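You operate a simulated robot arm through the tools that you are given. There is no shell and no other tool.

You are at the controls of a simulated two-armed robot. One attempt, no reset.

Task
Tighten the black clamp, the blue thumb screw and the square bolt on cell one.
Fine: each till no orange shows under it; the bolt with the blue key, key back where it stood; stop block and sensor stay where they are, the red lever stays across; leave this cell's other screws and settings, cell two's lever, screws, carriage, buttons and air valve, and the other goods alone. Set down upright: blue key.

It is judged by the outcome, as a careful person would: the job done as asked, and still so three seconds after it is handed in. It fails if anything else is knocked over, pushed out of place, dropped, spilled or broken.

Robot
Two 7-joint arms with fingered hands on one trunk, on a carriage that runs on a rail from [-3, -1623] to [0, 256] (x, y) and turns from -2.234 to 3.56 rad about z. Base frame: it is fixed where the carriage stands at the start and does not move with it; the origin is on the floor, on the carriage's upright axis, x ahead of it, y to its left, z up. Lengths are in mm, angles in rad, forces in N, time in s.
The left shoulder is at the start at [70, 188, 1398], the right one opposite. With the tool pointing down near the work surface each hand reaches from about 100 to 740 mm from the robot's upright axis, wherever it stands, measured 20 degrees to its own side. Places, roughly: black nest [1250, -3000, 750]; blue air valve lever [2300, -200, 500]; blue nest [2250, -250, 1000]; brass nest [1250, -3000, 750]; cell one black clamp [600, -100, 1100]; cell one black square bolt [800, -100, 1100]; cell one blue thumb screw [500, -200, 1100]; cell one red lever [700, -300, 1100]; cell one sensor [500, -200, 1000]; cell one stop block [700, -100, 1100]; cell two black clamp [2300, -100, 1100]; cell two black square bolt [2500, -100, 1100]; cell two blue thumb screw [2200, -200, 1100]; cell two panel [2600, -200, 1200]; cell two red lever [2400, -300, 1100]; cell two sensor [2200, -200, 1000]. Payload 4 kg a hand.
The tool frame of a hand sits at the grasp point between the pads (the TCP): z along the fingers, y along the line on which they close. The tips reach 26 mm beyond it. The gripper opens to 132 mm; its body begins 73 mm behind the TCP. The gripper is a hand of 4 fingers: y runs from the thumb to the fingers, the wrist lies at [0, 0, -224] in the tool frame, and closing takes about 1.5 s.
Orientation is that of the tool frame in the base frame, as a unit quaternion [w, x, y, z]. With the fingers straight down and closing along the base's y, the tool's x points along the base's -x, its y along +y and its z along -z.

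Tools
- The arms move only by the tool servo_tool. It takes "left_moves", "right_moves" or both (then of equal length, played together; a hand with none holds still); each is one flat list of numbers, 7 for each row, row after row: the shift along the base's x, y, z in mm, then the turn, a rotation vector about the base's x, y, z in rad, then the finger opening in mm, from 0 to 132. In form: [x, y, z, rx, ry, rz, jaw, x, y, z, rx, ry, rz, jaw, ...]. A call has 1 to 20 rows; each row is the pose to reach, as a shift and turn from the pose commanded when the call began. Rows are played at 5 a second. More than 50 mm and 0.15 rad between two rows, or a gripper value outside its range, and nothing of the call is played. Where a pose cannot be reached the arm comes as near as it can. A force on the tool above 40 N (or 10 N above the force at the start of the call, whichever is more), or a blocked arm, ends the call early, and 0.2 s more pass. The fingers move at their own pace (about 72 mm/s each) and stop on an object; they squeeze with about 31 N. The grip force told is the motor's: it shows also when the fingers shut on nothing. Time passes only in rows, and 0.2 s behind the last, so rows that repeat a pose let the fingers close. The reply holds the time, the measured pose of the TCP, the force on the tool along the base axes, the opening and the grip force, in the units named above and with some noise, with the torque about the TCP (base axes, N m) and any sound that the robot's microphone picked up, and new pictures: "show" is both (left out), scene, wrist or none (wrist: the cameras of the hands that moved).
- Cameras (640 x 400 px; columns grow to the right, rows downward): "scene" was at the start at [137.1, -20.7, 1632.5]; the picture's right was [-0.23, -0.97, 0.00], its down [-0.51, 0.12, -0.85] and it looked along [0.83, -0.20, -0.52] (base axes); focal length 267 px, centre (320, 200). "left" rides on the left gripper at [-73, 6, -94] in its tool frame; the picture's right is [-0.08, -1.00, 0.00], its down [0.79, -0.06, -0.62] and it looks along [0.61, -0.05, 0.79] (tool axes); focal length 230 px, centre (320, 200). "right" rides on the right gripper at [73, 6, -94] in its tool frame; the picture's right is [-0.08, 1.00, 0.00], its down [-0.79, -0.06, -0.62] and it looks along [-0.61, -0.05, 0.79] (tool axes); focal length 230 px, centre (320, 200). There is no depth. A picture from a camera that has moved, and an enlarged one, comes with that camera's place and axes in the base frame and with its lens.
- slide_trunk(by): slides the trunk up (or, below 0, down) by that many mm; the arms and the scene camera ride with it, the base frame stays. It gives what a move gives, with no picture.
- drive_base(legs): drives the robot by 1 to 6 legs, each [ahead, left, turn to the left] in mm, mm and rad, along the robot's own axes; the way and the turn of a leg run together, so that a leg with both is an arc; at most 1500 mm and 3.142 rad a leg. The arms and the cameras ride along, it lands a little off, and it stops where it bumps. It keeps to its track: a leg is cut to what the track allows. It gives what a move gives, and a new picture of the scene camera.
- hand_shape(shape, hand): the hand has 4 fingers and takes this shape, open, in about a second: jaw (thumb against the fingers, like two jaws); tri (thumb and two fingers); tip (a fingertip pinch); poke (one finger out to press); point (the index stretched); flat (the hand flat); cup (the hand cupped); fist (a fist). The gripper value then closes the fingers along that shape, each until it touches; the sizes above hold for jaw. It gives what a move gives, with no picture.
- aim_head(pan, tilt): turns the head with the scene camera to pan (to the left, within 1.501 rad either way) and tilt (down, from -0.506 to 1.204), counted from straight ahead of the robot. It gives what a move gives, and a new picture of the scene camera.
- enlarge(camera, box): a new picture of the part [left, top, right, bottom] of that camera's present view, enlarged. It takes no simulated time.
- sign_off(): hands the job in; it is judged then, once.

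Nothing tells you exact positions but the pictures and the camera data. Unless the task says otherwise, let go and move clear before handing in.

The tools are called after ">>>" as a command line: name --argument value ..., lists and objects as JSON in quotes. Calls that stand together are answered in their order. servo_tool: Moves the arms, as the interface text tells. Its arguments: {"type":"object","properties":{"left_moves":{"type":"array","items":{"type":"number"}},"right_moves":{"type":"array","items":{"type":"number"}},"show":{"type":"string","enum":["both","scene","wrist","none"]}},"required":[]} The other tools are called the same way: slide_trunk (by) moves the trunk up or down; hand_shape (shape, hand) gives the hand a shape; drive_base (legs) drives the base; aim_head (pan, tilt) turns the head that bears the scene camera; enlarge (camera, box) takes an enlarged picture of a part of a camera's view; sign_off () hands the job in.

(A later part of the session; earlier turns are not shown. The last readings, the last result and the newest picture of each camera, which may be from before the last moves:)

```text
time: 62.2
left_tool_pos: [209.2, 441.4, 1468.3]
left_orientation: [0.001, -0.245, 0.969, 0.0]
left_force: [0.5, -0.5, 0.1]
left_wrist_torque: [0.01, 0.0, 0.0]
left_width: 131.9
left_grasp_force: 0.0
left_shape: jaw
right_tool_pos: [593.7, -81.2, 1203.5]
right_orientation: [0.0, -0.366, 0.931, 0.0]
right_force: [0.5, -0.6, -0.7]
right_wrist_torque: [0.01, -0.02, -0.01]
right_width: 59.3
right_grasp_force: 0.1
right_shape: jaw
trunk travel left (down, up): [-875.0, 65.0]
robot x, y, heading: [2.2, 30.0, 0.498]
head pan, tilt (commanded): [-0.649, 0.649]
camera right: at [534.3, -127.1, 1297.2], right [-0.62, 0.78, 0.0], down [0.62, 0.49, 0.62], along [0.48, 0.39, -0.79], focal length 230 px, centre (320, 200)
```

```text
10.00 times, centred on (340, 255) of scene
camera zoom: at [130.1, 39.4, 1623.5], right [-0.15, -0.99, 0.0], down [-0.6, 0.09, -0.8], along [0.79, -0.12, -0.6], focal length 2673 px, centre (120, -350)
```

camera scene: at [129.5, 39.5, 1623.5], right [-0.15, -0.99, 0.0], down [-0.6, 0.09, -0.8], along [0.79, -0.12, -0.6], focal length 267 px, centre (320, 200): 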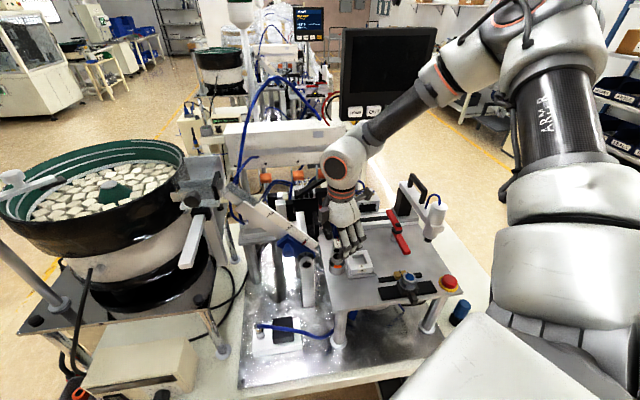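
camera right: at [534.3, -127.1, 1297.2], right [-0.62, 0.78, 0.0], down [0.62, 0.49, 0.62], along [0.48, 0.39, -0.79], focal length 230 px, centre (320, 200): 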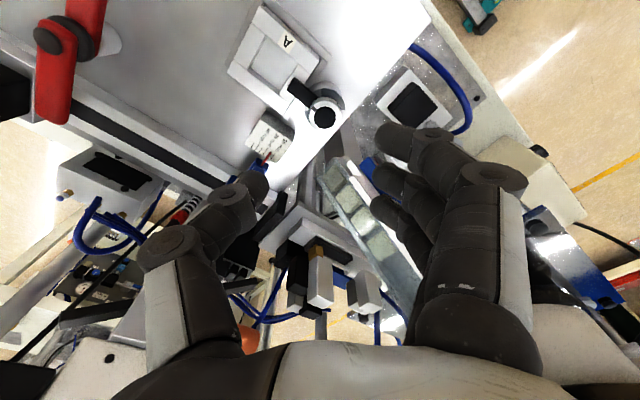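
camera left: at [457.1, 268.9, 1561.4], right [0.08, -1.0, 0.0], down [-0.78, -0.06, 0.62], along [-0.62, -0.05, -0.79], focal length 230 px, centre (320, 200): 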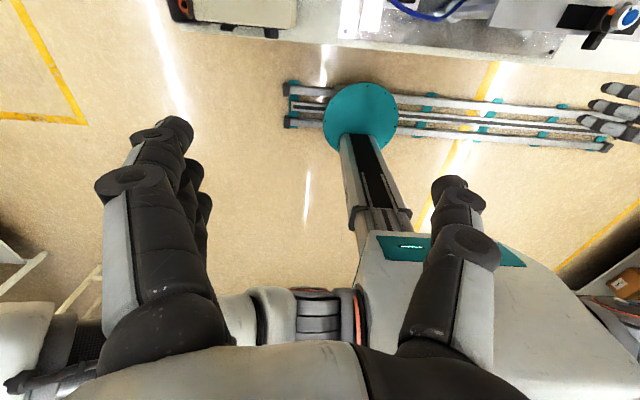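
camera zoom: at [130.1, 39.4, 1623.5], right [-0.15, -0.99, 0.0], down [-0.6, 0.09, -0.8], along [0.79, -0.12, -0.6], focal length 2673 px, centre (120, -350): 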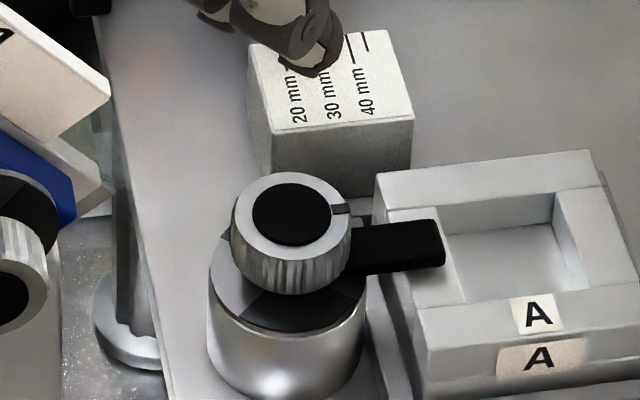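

The clamp is tight with no orange and the nest is unmoved. Before fetching the key, I'll test how far the arm reaches toward the bolt at a safe height from this stance.

>>> servo_tool --right_moves '[0, 0, 40, 0, 0, 0, 60, 40, -4, 60, 0, 0, 0, 60, 80, -8, 60, 0, 0, 0, 60, 120, -12, 60, 0, 0, 0, 60, 166, -17, 60, 0, 0, 0, 60, 166, -17, 60, 0, 0, 0, 60]' --show "both"

```text
time: 63.6
left_tool_pos: [209.3, 442.1, 1469.6]
left_orientation: [0.0, -0.246, 0.969, 0.0]
left_force: [-0.2, 0.2, 0.7]
left_wrist_torque: [0.03, 0.01, 0.0]
left_width: 131.9
left_grasp_force: 0.2
left_shape: jaw
right_tool_pos: [758.9, -98.8, 1260.5]
right_orientation: [0.0, -0.367, 0.93, 0.0]
right_force: [-0.1, 0.2, 0.5]
right_wrist_torque: [0.04, 0.0, 0.0]
right_width: 59.2
right_grasp_force: 0.1
right_shape: jaw
trunk travel left (down, up): [-875.0, 65.0]
robot x, y, heading: [-0.4, 30.0, 0.491]
head pan, tilt (commanded): [-0.649, 0.649]
camera scene: at [130.4, 39.4, 1623.4], right [-0.15, -0.99, 0.0], down [-0.6, 0.09, -0.8], along [0.79, -0.12, -0.6], focal length 267 px, centre (320, 200)
camera right: at [700.4, -144.8, 1355.4], right [-0.62, 0.78, 0.0], down [0.62, 0.49, 0.62], along [0.48, 0.39, -0.79], focal length 230 px, centre (320, 200)
```

scene: 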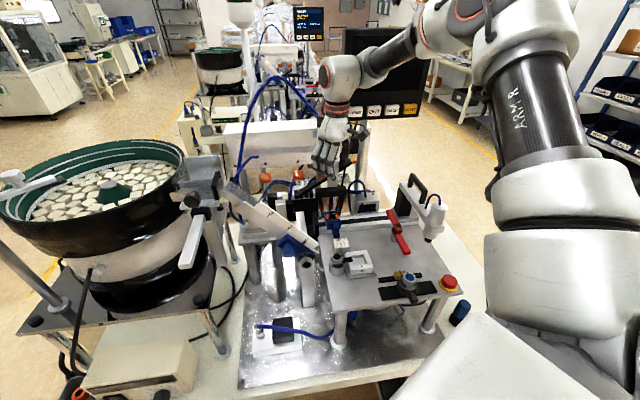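
right: 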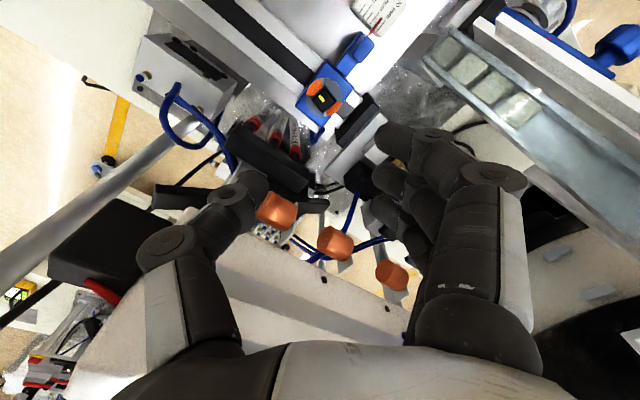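

The arm reaches above the bolt from this stance. I'll enlarge to study the bolt and its surroundings from here.

>>> enlarge --camera "right" --box '[256, 60, 384, 140]'

>>> enlarge --camera "right" --box '[220, 20, 440, 160]'

>>> enlarge --camera "scene" --box '[290, 170, 390, 250]'

```text
5.00 times, centred on (320, 100) of right
camera zoom: at [700.4, -144.8, 1355.4], right [-0.62, 0.78, 0.0], down [0.62, 0.49, 0.62], along [0.48, 0.39, -0.79], focal length 1150 px, centre (320, 700)
```

zoom: 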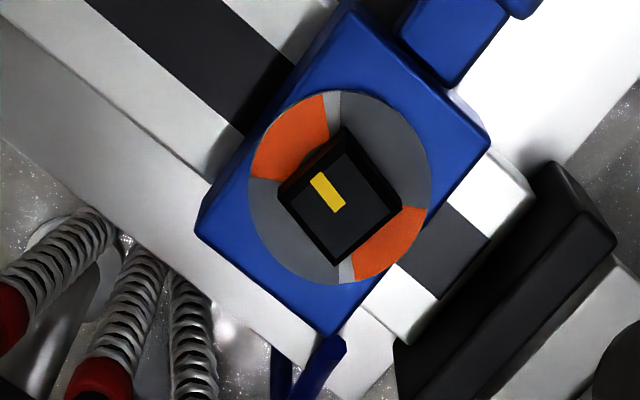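

```text
2.86 times, centred on (330, 90) of right
camera zoom: at [700.4, -144.8, 1355.4], right [-0.62, 0.78, 0.0], down [0.62, 0.49, 0.62], along [0.48, 0.39, -0.79], focal length 657 px, centre (291, 514)
```

zoom: 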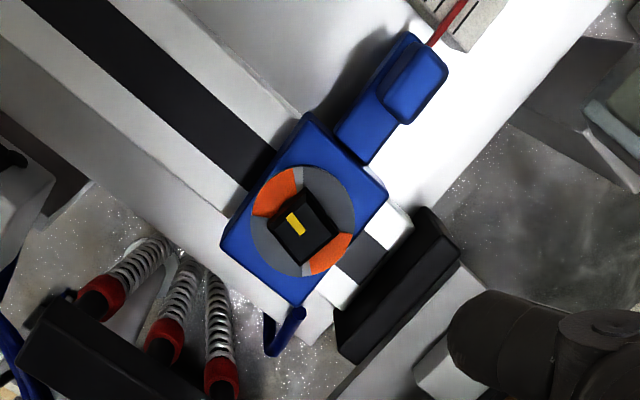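

```text
5.00 times, centred on (340, 210) of scene
camera zoom: at [130.4, 39.4, 1623.4], right [-0.15, -0.99, 0.0], down [-0.6, 0.09, -0.8], along [0.79, -0.12, -0.6], focal length 1336 px, centre (220, 150)
```

zoom: 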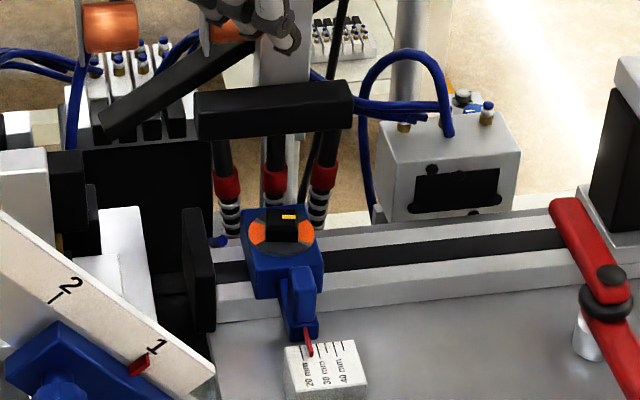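

I'll lower to z≈1180 over the bolt for a second, closer view to fix its position and height.

>>> servo_tool --right_moves '[0, 0, -40, 0, 0, 0, 60, -4, 3, -80, 0, 0, 0, 60, -4, 3, -80, 0, 0, 0, 60]' --show "wrist"

>>> enlarge --camera "right" --box '[256, 80, 384, 160]'

>>> enlarge --camera "scene" --box '[310, 195, 380, 240]'

```text
time: 64.4
left_tool_pos: [207.0, 442.1, 1470.2]
left_orientation: [0.002, -0.246, 0.969, -0.001]
left_force: [0.3, 0.5, -0.4]
left_wrist_torque: [0.02, -0.02, -0.01]
left_width: 131.7
left_grasp_force: 0.1
left_shape: jaw
right_tool_pos: [753.1, -95.3, 1182.9]
right_orientation: [0.001, -0.366, 0.93, 0.001]
right_force: [0.5, 0.0, -1.1]
right_wrist_torque: [0.01, 0.01, -0.01]
right_width: 59.0
right_grasp_force: 0.0
right_shape: jaw
trunk travel left (down, up): [-875.0, 65.0]
robot x, y, heading: [0.8, 28.0, 0.492]
head pan, tilt (commanded): [-0.649, 0.649]
camera right: at [693.9, -141.5, 1276.9], right [-0.62, 0.78, 0.0], down [0.61, 0.49, 0.62], along [0.48, 0.39, -0.79], focal length 230 px, centre (320, 200)
```

right: 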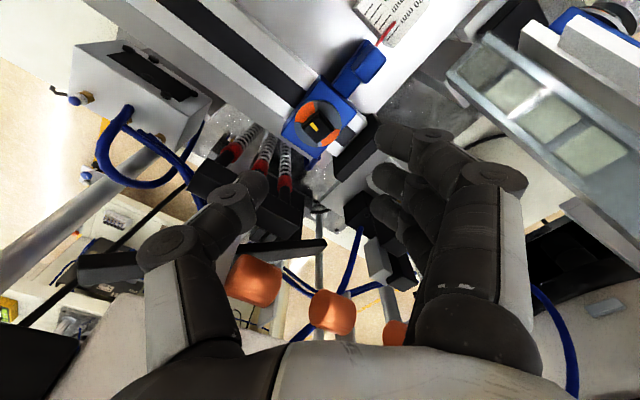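

```text
5.00 times, centred on (320, 120) of right
camera zoom: at [693.9, -141.5, 1276.9], right [-0.62, 0.78, 0.0], down [0.61, 0.49, 0.62], along [0.48, 0.39, -0.79], focal length 1150 px, centre (320, 600)
```

zoom: 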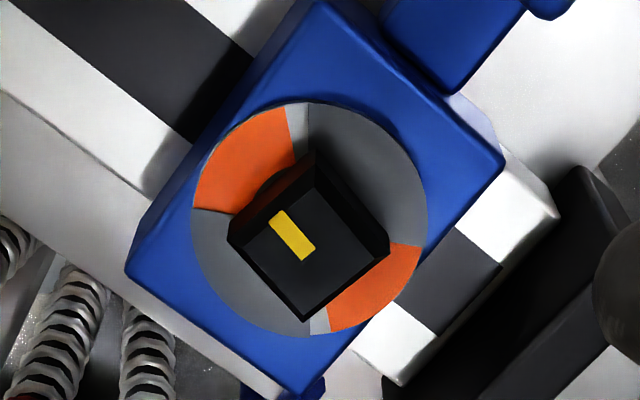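

```text
8.89 times, centred on (345, 218) of scene
camera zoom: at [127.4, 39.3, 1623.7], right [-0.15, -0.99, 0.0], down [-0.6, 0.09, -0.8], along [0.79, -0.12, -0.6], focal length 2376 px, centre (98, 44)
```

zoom: 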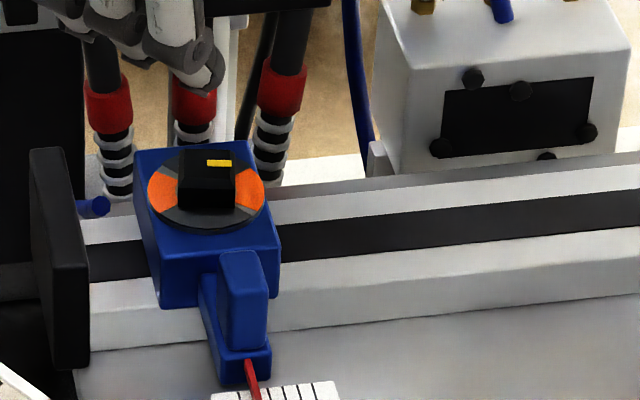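

The bolt top is about [756,-96,1087], its yellow mark points to -y, and the orange windows lie at ±y, so it needs roughly a quarter turn clockwise. Now I'll retreat the hand and go for the key.

>>> servo_tool --right_moves '[0, 0, 45, 0, 0, 0, 60, 0, 0, 90, 0, 0, 0, 60, -20, 0, 130, 0, 0, 0, 60, -60, -5, 150, 0, 0, -0.05, 60, -105, -10, 160, 0, 0, -0.1, 60, -150, -15, 170, 0, 0, -0.15, 60, -195, -20, 180, 0, 0, -0.2, 60, -240, -25, 190, 0, 0, -0.25, 60, -285, -30, 200, 0, 0, -0.25, 60, -285, -30, 200, 0, 0, -0.25, 60]' --show "scene"

```text
time: 66.6
left_tool_pos: [209.7, 441.9, 1469.6]
left_orientation: [0.0, -0.246, 0.969, 0.0]
left_force: [0.3, 0.2, 0.3]
left_wrist_torque: [0.0, 0.05, 0.0]
left_width: 132.0
left_grasp_force: 0.1
left_shape: jaw
right_tool_pos: [469.5, -125.2, 1383.3]
right_orientation: [0.0, -0.247, 0.969, -0.001]
right_force: [0.5, -0.4, 0.0]
right_wrist_torque: [-0.01, 0.05, -0.01]
right_width: 59.3
right_grasp_force: 0.0
right_shape: jaw
trunk travel left (down, up): [-875.0, 65.0]
robot x, y, heading: [0.3, 25.0, 0.496]
head pan, tilt (commanded): [-0.649, 0.649]
camera scene: at [130.6, 39.7, 1623.4], right [-0.15, -0.99, 0.0], down [-0.6, 0.09, -0.8], along [0.79, -0.12, -0.61], focal length 267 px, centre (320, 200)
```

scene: 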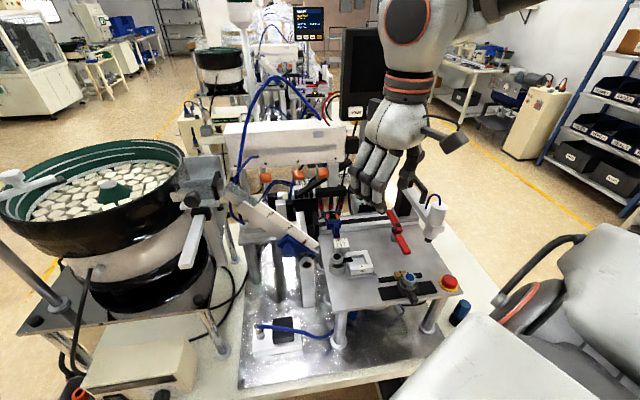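

The path is clear. I'll turn back to heading 0 and drive right so the key lies about 20° to the right arm's side.

>>> drive_base --legs '[[0, 0, -0.5], [0, -240, 0]]'

>>> aim_head --pan -0.35 --tilt 0.75

```text
time: 69.8
left_tool_pos: [380.8, 56.4, 1468.6]
left_orientation: [0.0, 0.001, 1.0, -0.002]
left_force: [0.2, -0.1, -0.2]
left_wrist_torque: [-0.03, 0.02, -0.03]
left_width: 131.9
left_grasp_force: 0.0
left_shape: jaw
right_tool_pos: [336.4, -565.6, 1383.7]
right_orientation: [0.001, -0.001, 1.0, -0.002]
right_force: [-0.3, 0.2, 0.5]
right_wrist_torque: [-0.05, 0.01, 0.01]
right_width: 59.3
right_grasp_force: 0.0
right_shape: jaw
trunk travel left (down, up): [-875.0, 65.0]
robot x, y, heading: [-0.1, -209.2, -0.004]
head pan, tilt (commanded): [-0.649, 0.649]
camera scene: at [118.5, -258.1, 1623.7], right [-0.61, -0.79, 0.0], down [-0.48, 0.36, -0.8], along [0.63, -0.49, -0.6], focal length 267 px, centre (320, 200)
```

scene: 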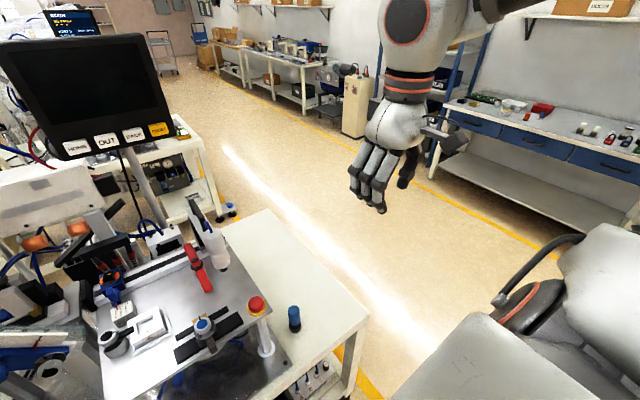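

```text
time: 70.6
left_tool_pos: [380.7, 51.4, 1469.4]
left_orientation: [0.0, 0.0, 1.0, 0.0]
left_force: [1.4, 0.4, 1.1]
left_wrist_torque: [0.02, -0.02, 0.03]
left_width: 132.2
left_grasp_force: 0.1
left_shape: jaw
right_tool_pos: [337.7, -571.5, 1383.4]
right_orientation: [0.001, -0.002, 1.0, 0.001]
right_force: [-0.3, 0.3, -1.0]
right_wrist_torque: [0.03, 0.01, 0.04]
right_width: 59.2
right_grasp_force: 0.0
right_shape: jaw
trunk travel left (down, up): [-875.0, 65.0]
robot x, y, heading: [-2.7, -209.5, -0.001]
head pan, tilt (commanded): [-0.351, 0.75]
camera scene: at [127.1, -240.3, 1614.9], right [-0.35, -0.94, 0.0], down [-0.64, 0.24, -0.73], along [0.69, -0.25, -0.68], focal length 267 px, centre (320, 200)
```

scene: 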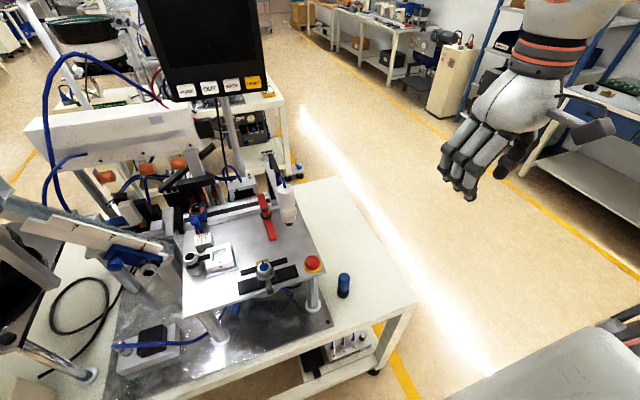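

I can see the key on the table. I'll enlarge it, and the thumb screw for a second check.

>>> enlarge --camera "scene" --box '[310, 255, 380, 310]'

>>> enlarge --camera "scene" --box '[235, 240, 305, 300]'

```text
7.27 times, centred on (345, 282) of scene
camera zoom: at [127.1, -240.3, 1614.9], right [-0.35, -0.94, 0.0], down [-0.64, 0.24, -0.73], along [0.69, -0.25, -0.68], focal length 1944 px, centre (138, -400)
```

zoom: 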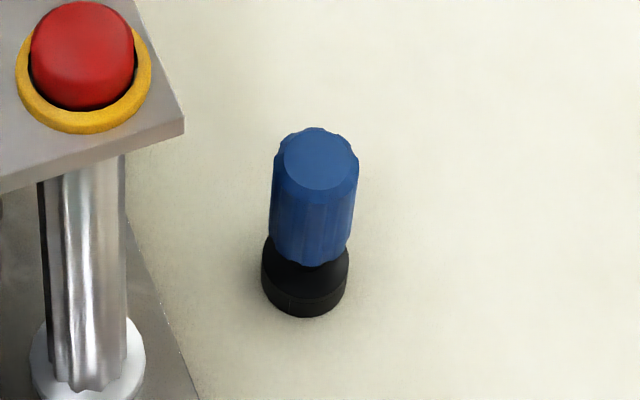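

```text
6.67 times, centred on (270, 270) of scene
camera zoom: at [127.1, -240.3, 1614.9], right [-0.35, -0.94, 0.0], down [-0.64, 0.24, -0.73], along [0.69, -0.25, -0.68], focal length 1782 px, centre (653, -267)
```

zoom: 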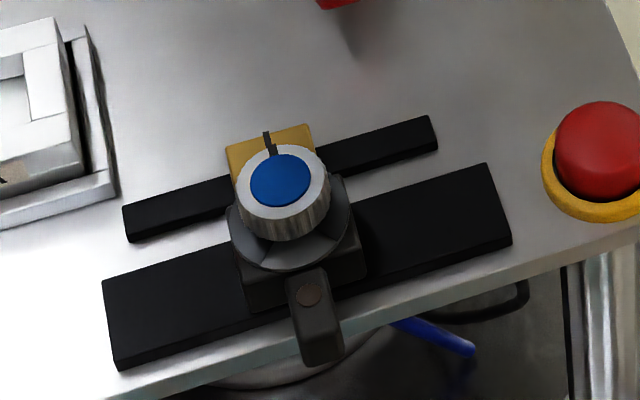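

The key is a fluted blue handle about 34 mm wide on a black base, near [497,-450]. I'll bring the right hand above it, yawed +90° so the thumb–finger line runs along x, away from the plate edge.

>>> servo_tool --right_moves '[14, 11, -30, 0, 0, 0.14, 70, 28, 22, -60, 0, 0, 0.28, 80, 42, 33, -90, 0, 0, 0.42, 80, 56, 44, -120, 0, 0, 0.56, 80, 70, 55, -150, 0, 0, 0.7, 80, 84, 66, -180, 0, 0, 0.84, 80, 98, 77, -210, 0, 0, 0.98, 80, 112, 88, -240, 0, 0, 1.12, 80, 126, 99, -270, 0, 0, 1.26, 80, 140, 110, -300, 0, 0, 1.4, 80, 155, 119, -320, 0, 0, 1.54, 80, 159, 120, -323, 0, 0, 1.57, 80, 159, 120, -323, 0, 0, 1.57, 80]' --show "both"

>>> enlarge --camera "right" --box '[240, 60, 400, 160]'

```text
time: 73.4
left_tool_pos: [380.7, 53.1, 1469.8]
left_orientation: [0.0, 0.001, 1.0, -0.001]
left_force: [0.0, 0.8, 0.5]
left_wrist_torque: [0.01, 0.01, 0.0]
left_width: 131.9
left_grasp_force: 0.1
left_shape: jaw
right_tool_pos: [497.0, -449.2, 1059.4]
right_orientation: [0.0, 0.708, -0.707, -0.001]
right_force: [-0.5, 0.8, 0.0]
right_wrist_torque: [-0.03, 0.02, -0.01]
right_width: 79.6
right_grasp_force: 0.0
right_shape: jaw
trunk travel left (down, up): [-875.0, 65.0]
robot x, y, heading: [0.6, -208.5, -0.004]
head pan, tilt (commanded): [-0.351, 0.75]
camera scene: at [126.8, -239.1, 1614.9], right [-0.35, -0.94, 0.0], down [-0.64, 0.24, -0.73], along [0.69, -0.25, -0.68], focal length 267 px, centre (320, 200)
camera right: at [489.5, -524.0, 1153.7], right [-1.0, 0.08, 0.0], down [0.06, 0.78, 0.62], along [0.05, 0.62, -0.79], focal length 230 px, centre (320, 200)
```

scene: 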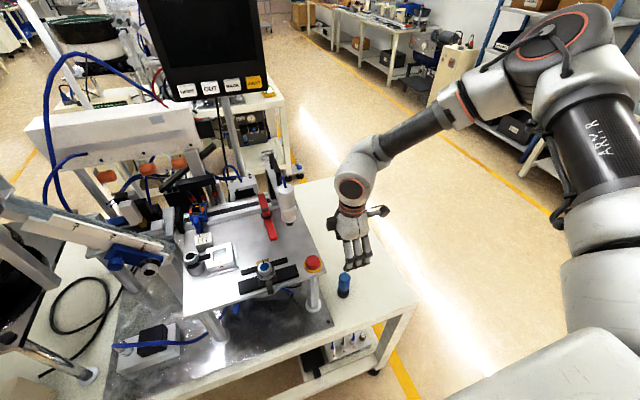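
right: 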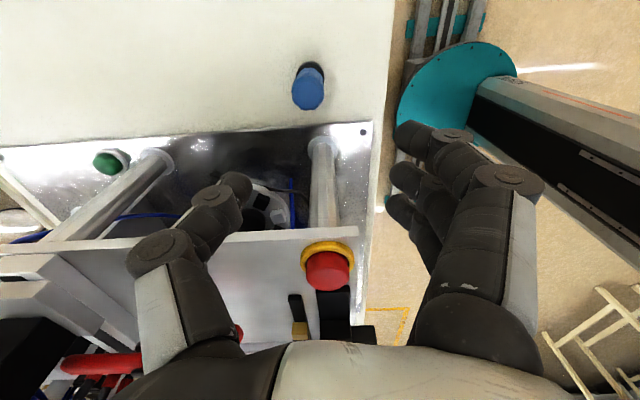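

```text
4.00 times, centred on (320, 110) of right
camera zoom: at [489.5, -524.0, 1153.7], right [-1.0, 0.08, 0.0], down [0.06, 0.78, 0.62], along [0.05, 0.62, -0.79], focal length 920 px, centre (320, 560)
```

zoom: 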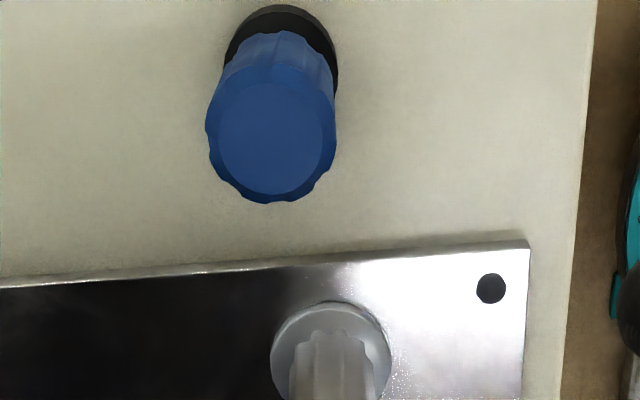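

The views place the key's top near [510,-457,884]. I'll centre over it and lower to z≈980 for a closer look.

>>> servo_tool --right_moves '[7, -3, -40, 0, 0, 0, 80, 13, -6, -80, 0, 0, 0, 80, 13, -6, -80, 0, 0, 0, 80]' --show "wrist"

>>> enlarge --camera "right" --box '[240, 80, 400, 180]'

>>> enlarge --camera "scene" --box '[300, 220, 400, 310]'

```text
time: 74.2
left_tool_pos: [379.8, 54.1, 1469.8]
left_orientation: [0.0, 0.001, 1.0, 0.0]
left_force: [-0.1, -0.2, 0.0]
left_wrist_torque: [0.02, 0.0, 0.01]
left_width: 131.9
left_grasp_force: 0.1
left_shape: jaw
right_tool_pos: [490.5, -482.6, 1024.7]
right_orientation: [0.001, -0.707, 0.707, 0.001]
right_force: [0.4, -0.8, 0.1]
right_wrist_torque: [-0.01, 0.0, 0.0]
right_width: 79.3
right_grasp_force: 0.1
right_shape: jaw
right hand out of reach, approached as far as the arm can: row 1, 2, 3
trunk travel left (down, up): [-875.0, 65.0]
robot x, y, heading: [2.5, -209.0, -0.004]
head pan, tilt (commanded): [-0.351, 0.75]
camera right: at [484.0, -556.3, 1118.3], right [-1.0, 0.08, 0.0], down [0.06, 0.78, 0.62], along [0.05, 0.62, -0.79], focal length 230 px, centre (320, 200)
```

right: 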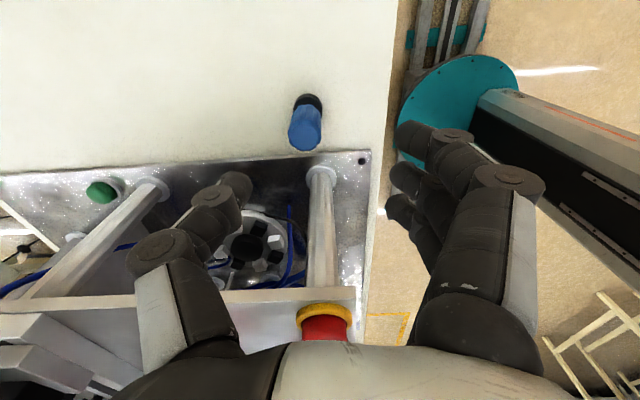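

```text
4.00 times, centred on (320, 130) of right
camera zoom: at [484.0, -556.3, 1118.3], right [-1.0, 0.08, 0.0], down [0.06, 0.78, 0.62], along [0.05, 0.62, -0.79], focal length 920 px, centre (320, 480)
```

zoom: 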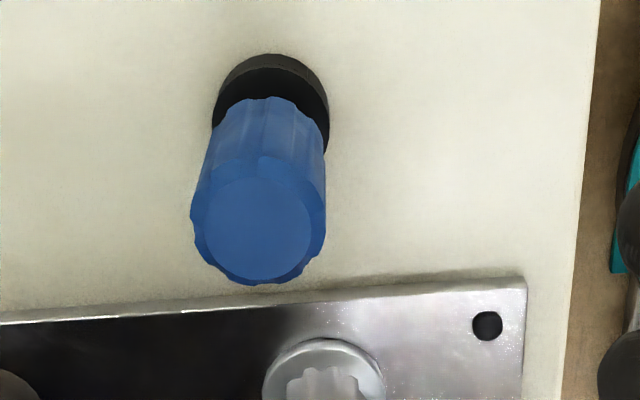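

```text
4.44 times, centred on (350, 265) of scene
camera zoom: at [127.1, -238.4, 1614.9], right [-0.35, -0.94, 0.0], down [-0.64, 0.24, -0.73], along [0.69, -0.25, -0.68], focal length 1188 px, centre (187, -89)
```

zoom: 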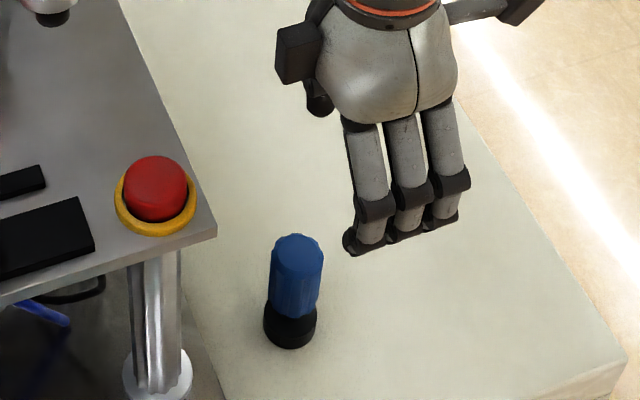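

Arm posture limits the reach this low, so I'll lower the trunk. First I'll raise the hand well up above the key (top ≈ [509,-459,886]).

>>> servo_tool --right_moves '[0, 0, 40, 0, 0, 0, 80, 0, 5, 85, 0, 0, 0, 80, 5, 10, 130, 0, 0, 0, 80, 10, 15, 175, 0, 0, 0, 80, 15, 20, 220, 0, 0, 0, 80, 18, 24, 265, 0, 0, 0, 80, 18, 24, 265, 0, 0, 0, 80]' --show "none"

>>> slide_trunk --by -250

>>> enlarge --camera "scene" --box '[0, 0, 640, 400]'

>>> enlarge --camera "right" --box '[240, 60, 400, 160]'

```text
time: 75.8
left_tool_pos: [380.2, 53.2, 1469.2]
left_orientation: [0.0, 0.001, 1.0, 0.0]
left_force: [-0.7, 0.6, -0.4]
left_wrist_torque: [0.02, 0.03, -0.01]
left_width: 131.8
left_grasp_force: 0.0
left_shape: jaw
right_tool_pos: [508.4, -460.9, 1291.3]
right_orientation: [0.0, 0.708, -0.706, 0.0]
right_force: [-0.4, -0.5, 0.2]
right_wrist_torque: [0.01, 0.0, -0.04]
right_width: 79.5
right_grasp_force: 0.0
right_shape: jaw
trunk travel left (down, up): [-875.0, 65.0]
robot x, y, heading: [-3.7, -209.2, -0.006]
head pan, tilt (commanded): [-0.351, 0.75]
```

```text
time: 78.4
left_tool_pos: [380.0, 51.7, 1219.6]
left_orientation: [-0.001, 0.0, 1.0, 0.0]
left_force: [0.1, 0.1, -0.4]
left_wrist_torque: [0.02, 0.0, -0.01]
left_width: 131.8
left_grasp_force: 0.1
left_shape: jaw
right_tool_pos: [508.2, -460.2, 1041.3]
right_orientation: [-0.001, 0.707, -0.707, -0.001]
right_force: [-0.1, 1.3, -0.6]
right_wrist_torque: [-0.04, 0.0, 0.02]
right_width: 79.6
right_grasp_force: 0.0
right_shape: jaw
trunk travel left (down, up): [-625.0, 315.0]
robot x, y, heading: [-2.8, -208.1, -0.006]
head pan, tilt (commanded): [-0.351, 0.75]
```

```text
1.00 times, centred on (320, 200) of scene (not enlarged: the box is as wide or as high as the picture)
camera zoom: at [126.9, -239.1, 1365.0], right [-0.35, -0.94, 0.0], down [-0.64, 0.24, -0.73], along [0.69, -0.25, -0.68], focal length 267 px, centre (320, 200)
```

zoom: 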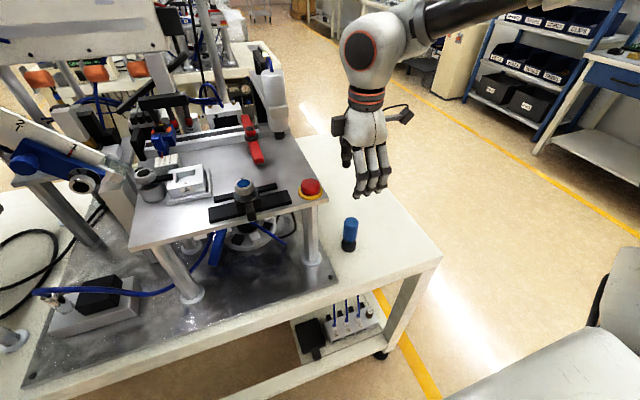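

```text
4.00 times, centred on (320, 110) of right
camera zoom: at [501.7, -533.4, 1134.7], right [-1.0, 0.08, 0.0], down [0.06, 0.78, 0.62], along [0.05, 0.62, -0.79], focal length 920 px, centre (320, 560)
```

zoom: 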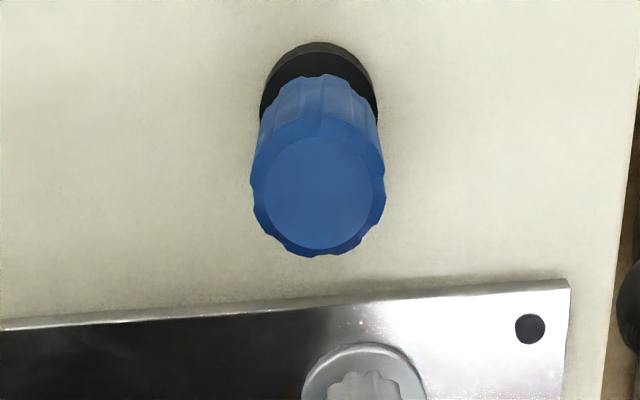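

The hand is now right above the key and aligned. I'll check the heights in the lowered scene view.

>>> enlarge --camera "scene" --box '[310, 190, 400, 260]'

>>> enlarge --camera "scene" --box '[120, 110, 280, 230]'

```text
5.71 times, centred on (355, 225) of scene
camera zoom: at [126.9, -239.1, 1365.0], right [-0.35, -0.94, 0.0], down [-0.64, 0.24, -0.73], along [0.69, -0.25, -0.68], focal length 1527 px, centre (120, 57)
```

zoom: 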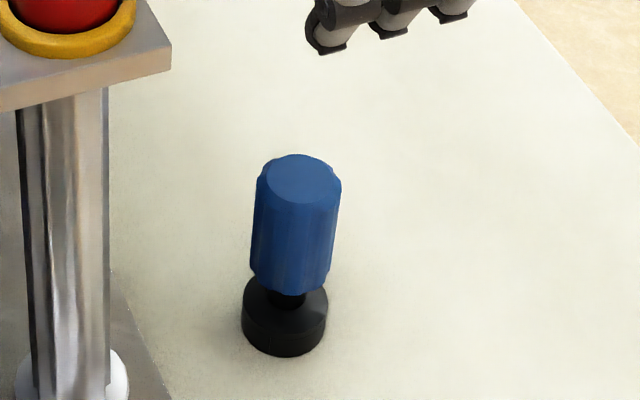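

```text
3.33 times, centred on (200, 170) of scene
camera zoom: at [126.9, -239.1, 1365.0], right [-0.35, -0.94, 0.0], down [-0.64, 0.24, -0.73], along [0.69, -0.25, -0.68], focal length 891 px, centre (720, 300)
```

zoom: 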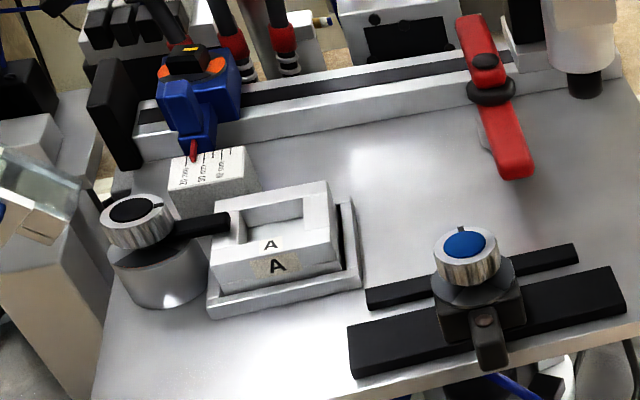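

The key spans z ≈ 790–890, its handle 832–890. I'll descend with open fingers to TCP z≈862.

>>> servo_tool --right_moves '[0, 0, -45, 0, 0, 0, 75, 0, 0, -90, 0, 0, 0, 70, 0, 0, -135, 0, 0, 0, 70, 0, 0, -135, 0, 0, 0, 70]' --show "wrist"

>>> enlarge --camera "right" --box '[240, 120, 400, 220]'

>>> enlarge --camera "scene" --box '[300, 160, 420, 260]'

```text
time: 79.4
left_tool_pos: [380.3, 53.3, 1219.1]
left_orientation: [0.002, 0.001, 1.0, 0.0]
left_force: [-0.6, 0.3, -0.5]
left_wrist_torque: [-0.01, -0.01, 0.01]
left_width: 131.8
left_grasp_force: 0.2
left_shape: jaw
right_tool_pos: [508.1, -459.1, 906.1]
right_orientation: [-0.001, 0.707, -0.707, -0.001]
right_force: [-0.4, 0.0, -0.6]
right_wrist_torque: [0.0, 0.01, 0.01]
right_width: 70.7
right_grasp_force: 0.1
right_shape: jaw
trunk travel left (down, up): [-625.0, 315.0]
robot x, y, heading: [-0.0, -209.7, -0.007]
head pan, tilt (commanded): [-0.351, 0.75]
camera right: at [501.1, -532.6, 999.8], right [-1.0, 0.08, 0.0], down [0.06, 0.78, 0.62], along [0.05, 0.62, -0.79], focal length 230 px, centre (320, 200)
```

right: 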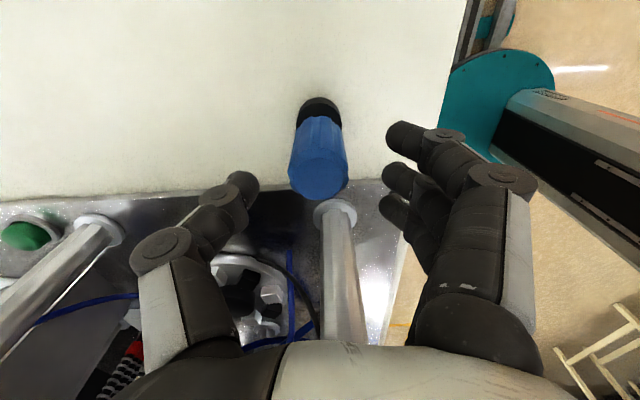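

```text
4.00 times, centred on (320, 170) of right
camera zoom: at [501.1, -532.6, 999.8], right [-1.0, 0.08, 0.0], down [0.06, 0.78, 0.62], along [0.05, 0.62, -0.79], focal length 920 px, centre (320, 320)
```

zoom: 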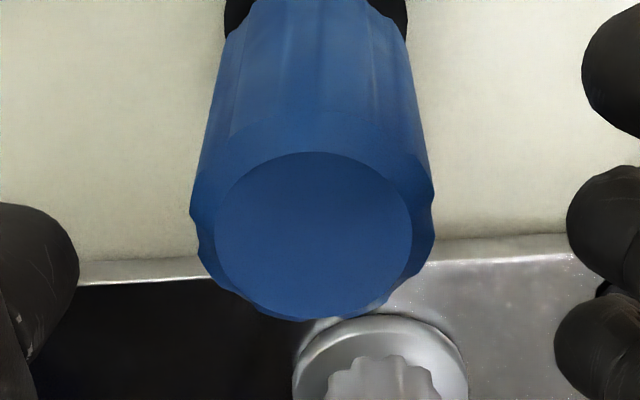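

```text
4.00 times, centred on (360, 210) of scene
camera zoom: at [126.3, -238.9, 1365.0], right [-0.35, -0.94, 0.0], down [-0.64, 0.24, -0.73], along [0.69, -0.25, -0.68], focal length 1069 px, centre (160, 160)
```

zoom: 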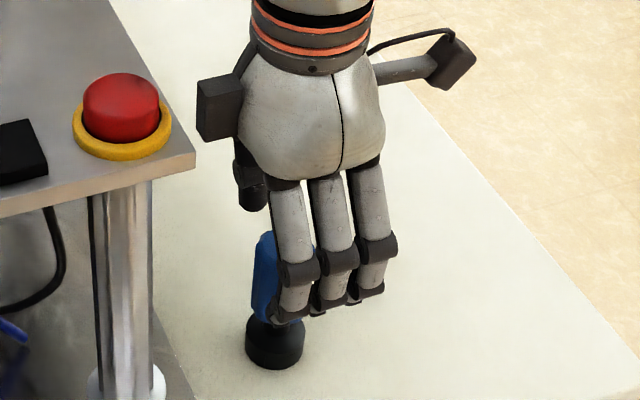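

Aligned within 1 mm. I'll go down the last 44 mm and close on the handle.

>>> servo_tool --right_moves '[0.5, 0, -22, 0, 0, 0, 70, 0.5, 0, -44, 0, 0, 0, 70, 0.5, 0, -44, 0, 0, 0, 55, 0.5, 0, -44, 0, 0, 0, 40, 0.5, 0, -44, 0, 0, 0, 30, 0.5, 0, -44, 0, 0, 0, 20, 0.5, 0, -44, 0, 0, 0, 15, 0.5, 0, -44, 0, 0, 0, 15]' --show "wrist"

>>> enlarge --camera "scene" --box '[300, 160, 420, 260]'

```text
time: 81.2
left_tool_pos: [380.1, 51.9, 1219.6]
left_orientation: [0.0, 0.002, 1.0, 0.0]
left_force: [-0.6, -0.1, 0.9]
left_wrist_torque: [0.0, 0.0, 0.03]
left_width: 131.6
left_grasp_force: 0.0
left_shape: jaw
right_tool_pos: [510.1, -460.2, 861.9]
right_orientation: [0.0, 0.707, -0.707, -0.001]
right_force: [0.7, -0.8, -0.1]
right_wrist_torque: [-0.05, -0.02, 0.03]
right_width: 17.1
right_grasp_force: 30.6
right_shape: jaw
trunk travel left (down, up): [-625.0, 315.0]
robot x, y, heading: [1.1, -212.3, -0.003]
head pan, tilt (commanded): [-0.351, 0.75]
camera right: at [502.4, -532.8, 955.6], right [-1.0, 0.08, 0.0], down [0.06, 0.78, 0.62], along [0.05, 0.62, -0.79], focal length 230 px, centre (320, 200)
```

right: 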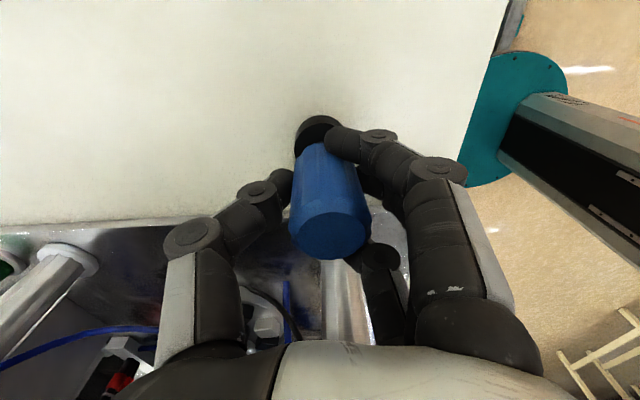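

```text
4.00 times, centred on (360, 210) of scene
camera zoom: at [127.1, -239.1, 1364.9], right [-0.35, -0.94, 0.0], down [-0.64, 0.24, -0.73], along [0.69, -0.25, -0.68], focal length 1069 px, centre (160, 160)
```

zoom: 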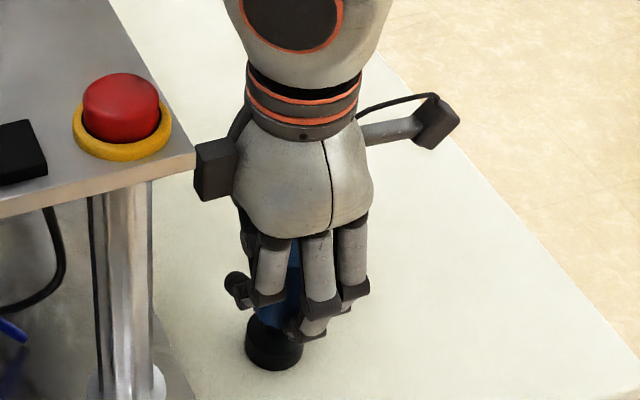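

The key is held with 30 N. I'll lift it 80 mm and check it hangs straight.

>>> servo_tool --right_moves '[0, 0, 5, 0, 0, 0, 15, 0, 0, 15, 0, 0, 0, 15, 0, 0, 40, 0, 0, 0, 15, 0, 0, 80, 0, 0, 0, 15, 0, 0, 80, 0, 0, 0, 15]' --show "both"

>>> enlarge --camera "scene" --box '[300, 130, 420, 230]'

```text
time: 82.4
left_tool_pos: [381.3, 52.4, 1219.7]
left_orientation: [0.001, 0.001, 1.0, 0.0]
left_force: [0.5, -0.9, -0.3]
left_wrist_torque: [0.0, 0.03, 0.0]
left_width: 132.0
left_grasp_force: 0.1
left_shape: jaw
right_tool_pos: [509.7, -458.8, 941.5]
right_orientation: [-0.001, -0.707, 0.707, 0.001]
right_force: [-0.2, -0.1, -0.5]
right_wrist_torque: [0.01, 0.02, -0.01]
right_width: 16.6
right_grasp_force: 31.3
right_shape: jaw
trunk travel left (down, up): [-625.0, 315.0]
robot x, y, heading: [0.7, -208.5, -0.004]
head pan, tilt (commanded): [-0.351, 0.75]
camera scene: at [128.2, -239.5, 1364.8], right [-0.35, -0.94, 0.0], down [-0.64, 0.24, -0.73], along [0.69, -0.25, -0.68], focal length 267 px, centre (320, 200)
camera right: at [502.2, -532.9, 1034.2], right [-1.0, 0.08, 0.0], down [0.06, 0.78, 0.62], along [0.05, 0.62, -0.79], focal length 230 px, centre (320, 200)
```

scene: 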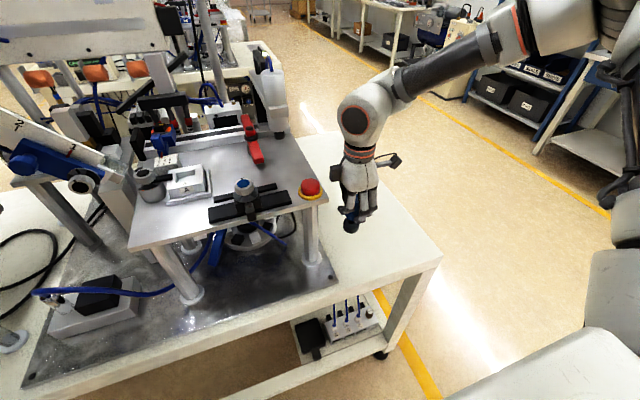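
right: 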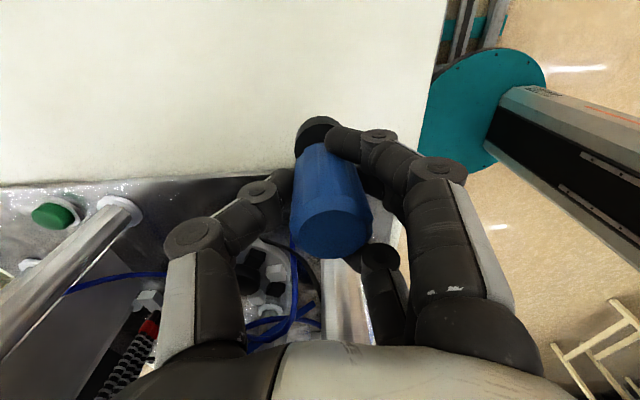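

```text
4.00 times, centred on (360, 180) of scene
camera zoom: at [128.2, -239.5, 1364.8], right [-0.35, -0.94, 0.0], down [-0.64, 0.24, -0.73], along [0.69, -0.25, -0.68], focal length 1069 px, centre (160, 280)
```

zoom: 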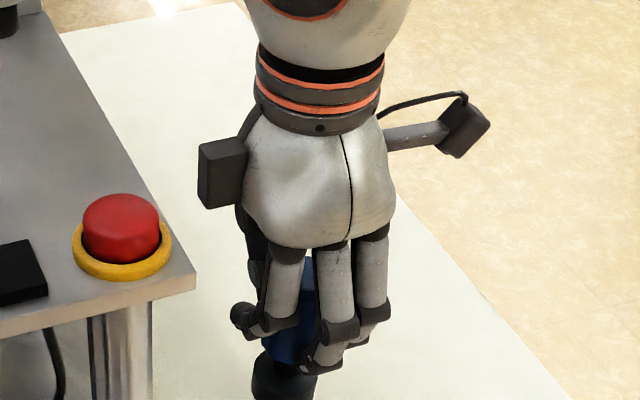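

The key lifts cleanly. I'll enlarge the wrist view to measure the key's axis relative to the hand.

>>> enlarge --camera "right" --box '[240, 100, 432, 270]'

>>> enlarge --camera "scene" --box '[320, 170, 400, 240]'

```text
2.35 times, centred on (336, 185) of right
camera zoom: at [502.2, -532.9, 1034.2], right [-1.0, 0.08, 0.0], down [0.06, 0.78, 0.62], along [0.05, 0.62, -0.79], focal length 541 px, centre (282, 235)
```

zoom: 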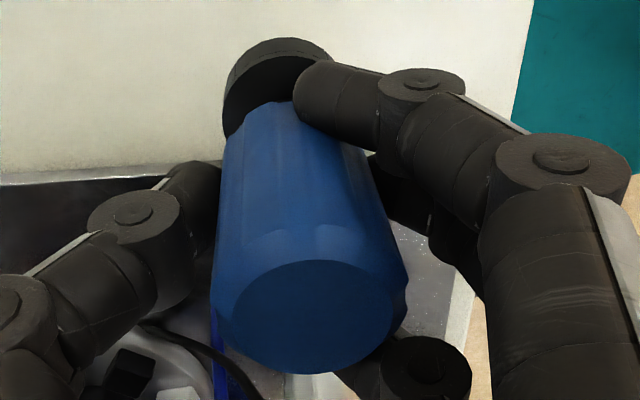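

```text
5.71 times, centred on (360, 205) of scene
camera zoom: at [128.2, -239.5, 1364.8], right [-0.35, -0.94, 0.0], down [-0.64, 0.24, -0.73], along [0.69, -0.25, -0.68], focal length 1527 px, centre (91, 171)
```

zoom: 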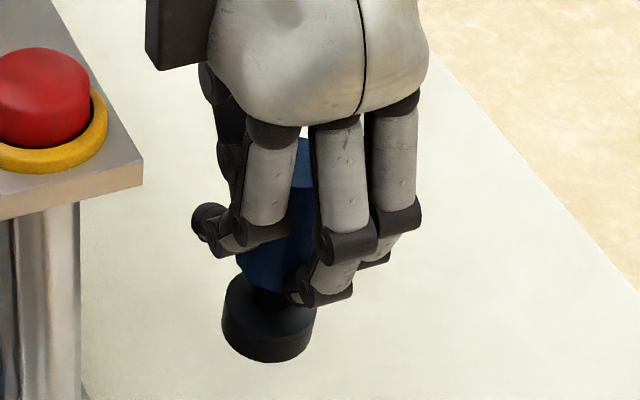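

The key top leans about 3.8° toward the fingers because the grip pulled it off-centre. I'll set it back down, shift the hand 6 mm toward +x and regrip so it stays upright.

>>> servo_tool --right_moves '[0, 0, -40, 0, 0, 0, 15, 0, 0, -70, 0, 0, 0, 15, 0, 0, -79, 0, 0, 0, 15, 0, 0, -79, 0, 0, 0, 15, 0, 0, -79, 0, 0, 0, 25, 0, 0, -79, 0, 0, 0, 40, 0, 0, -79, 0, 0, 0, 55, 0, 0, -79, 0, 0, 0, 65, 0, 0, -79, 0, 0, 0, 65]' --show "wrist"

>>> enlarge --camera "right" --box '[240, 100, 432, 270]'

>>> enlarge --camera "scene" --box '[310, 190, 400, 260]'

```text
time: 84.4
left_tool_pos: [380.7, 52.2, 1219.3]
left_orientation: [0.0, 0.001, 1.0, -0.001]
left_force: [0.5, 0.1, -0.3]
left_wrist_torque: [0.0, 0.0, 0.02]
left_width: 131.9
left_grasp_force: 0.1
left_shape: jaw
right_tool_pos: [507.8, -460.1, 862.1]
right_orientation: [-0.001, 0.707, -0.707, -0.001]
right_force: [0.0, 0.5, 0.1]
right_wrist_torque: [0.02, 0.04, 0.0]
right_width: 64.1
right_grasp_force: 0.0
right_shape: jaw
trunk travel left (down, up): [-625.0, 315.0]
robot x, y, heading: [0.1, -209.7, -0.004]
head pan, tilt (commanded): [-0.351, 0.75]
camera right: at [501.6, -533.1, 956.2], right [-1.0, 0.08, 0.0], down [0.06, 0.78, 0.62], along [0.05, 0.62, -0.79], focal length 230 px, centre (320, 200)
```

right: 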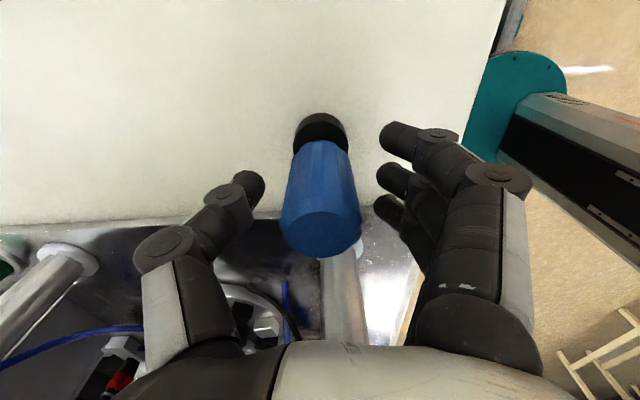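

```text
2.35 times, centred on (336, 185) of right
camera zoom: at [501.6, -533.1, 956.2], right [-1.0, 0.08, 0.0], down [0.06, 0.78, 0.62], along [0.05, 0.62, -0.79], focal length 541 px, centre (282, 235)
```

zoom: 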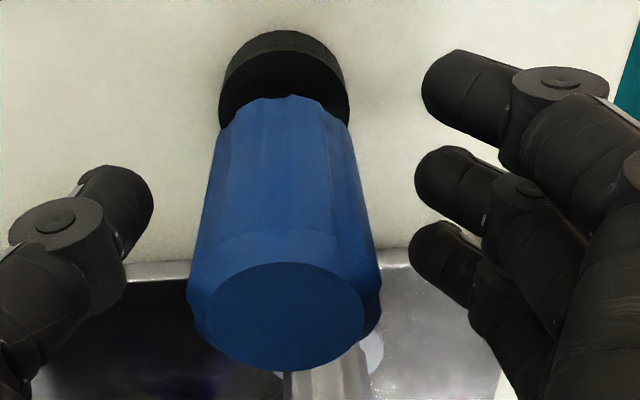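

```text
5.71 times, centred on (355, 225) of scene
camera zoom: at [127.1, -239.1, 1364.9], right [-0.35, -0.94, 0.0], down [-0.64, 0.24, -0.73], along [0.69, -0.25, -0.68], focal length 1527 px, centre (120, 57)
```

zoom: 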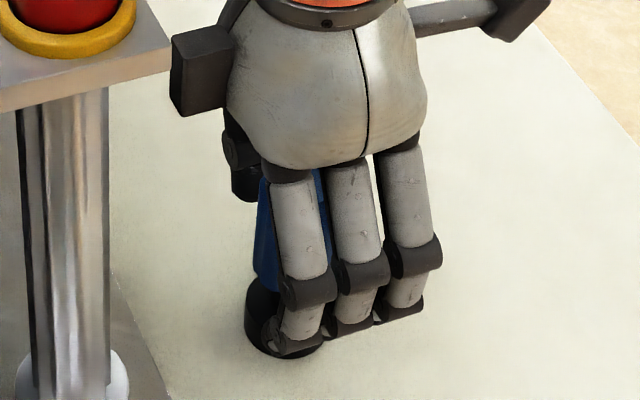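

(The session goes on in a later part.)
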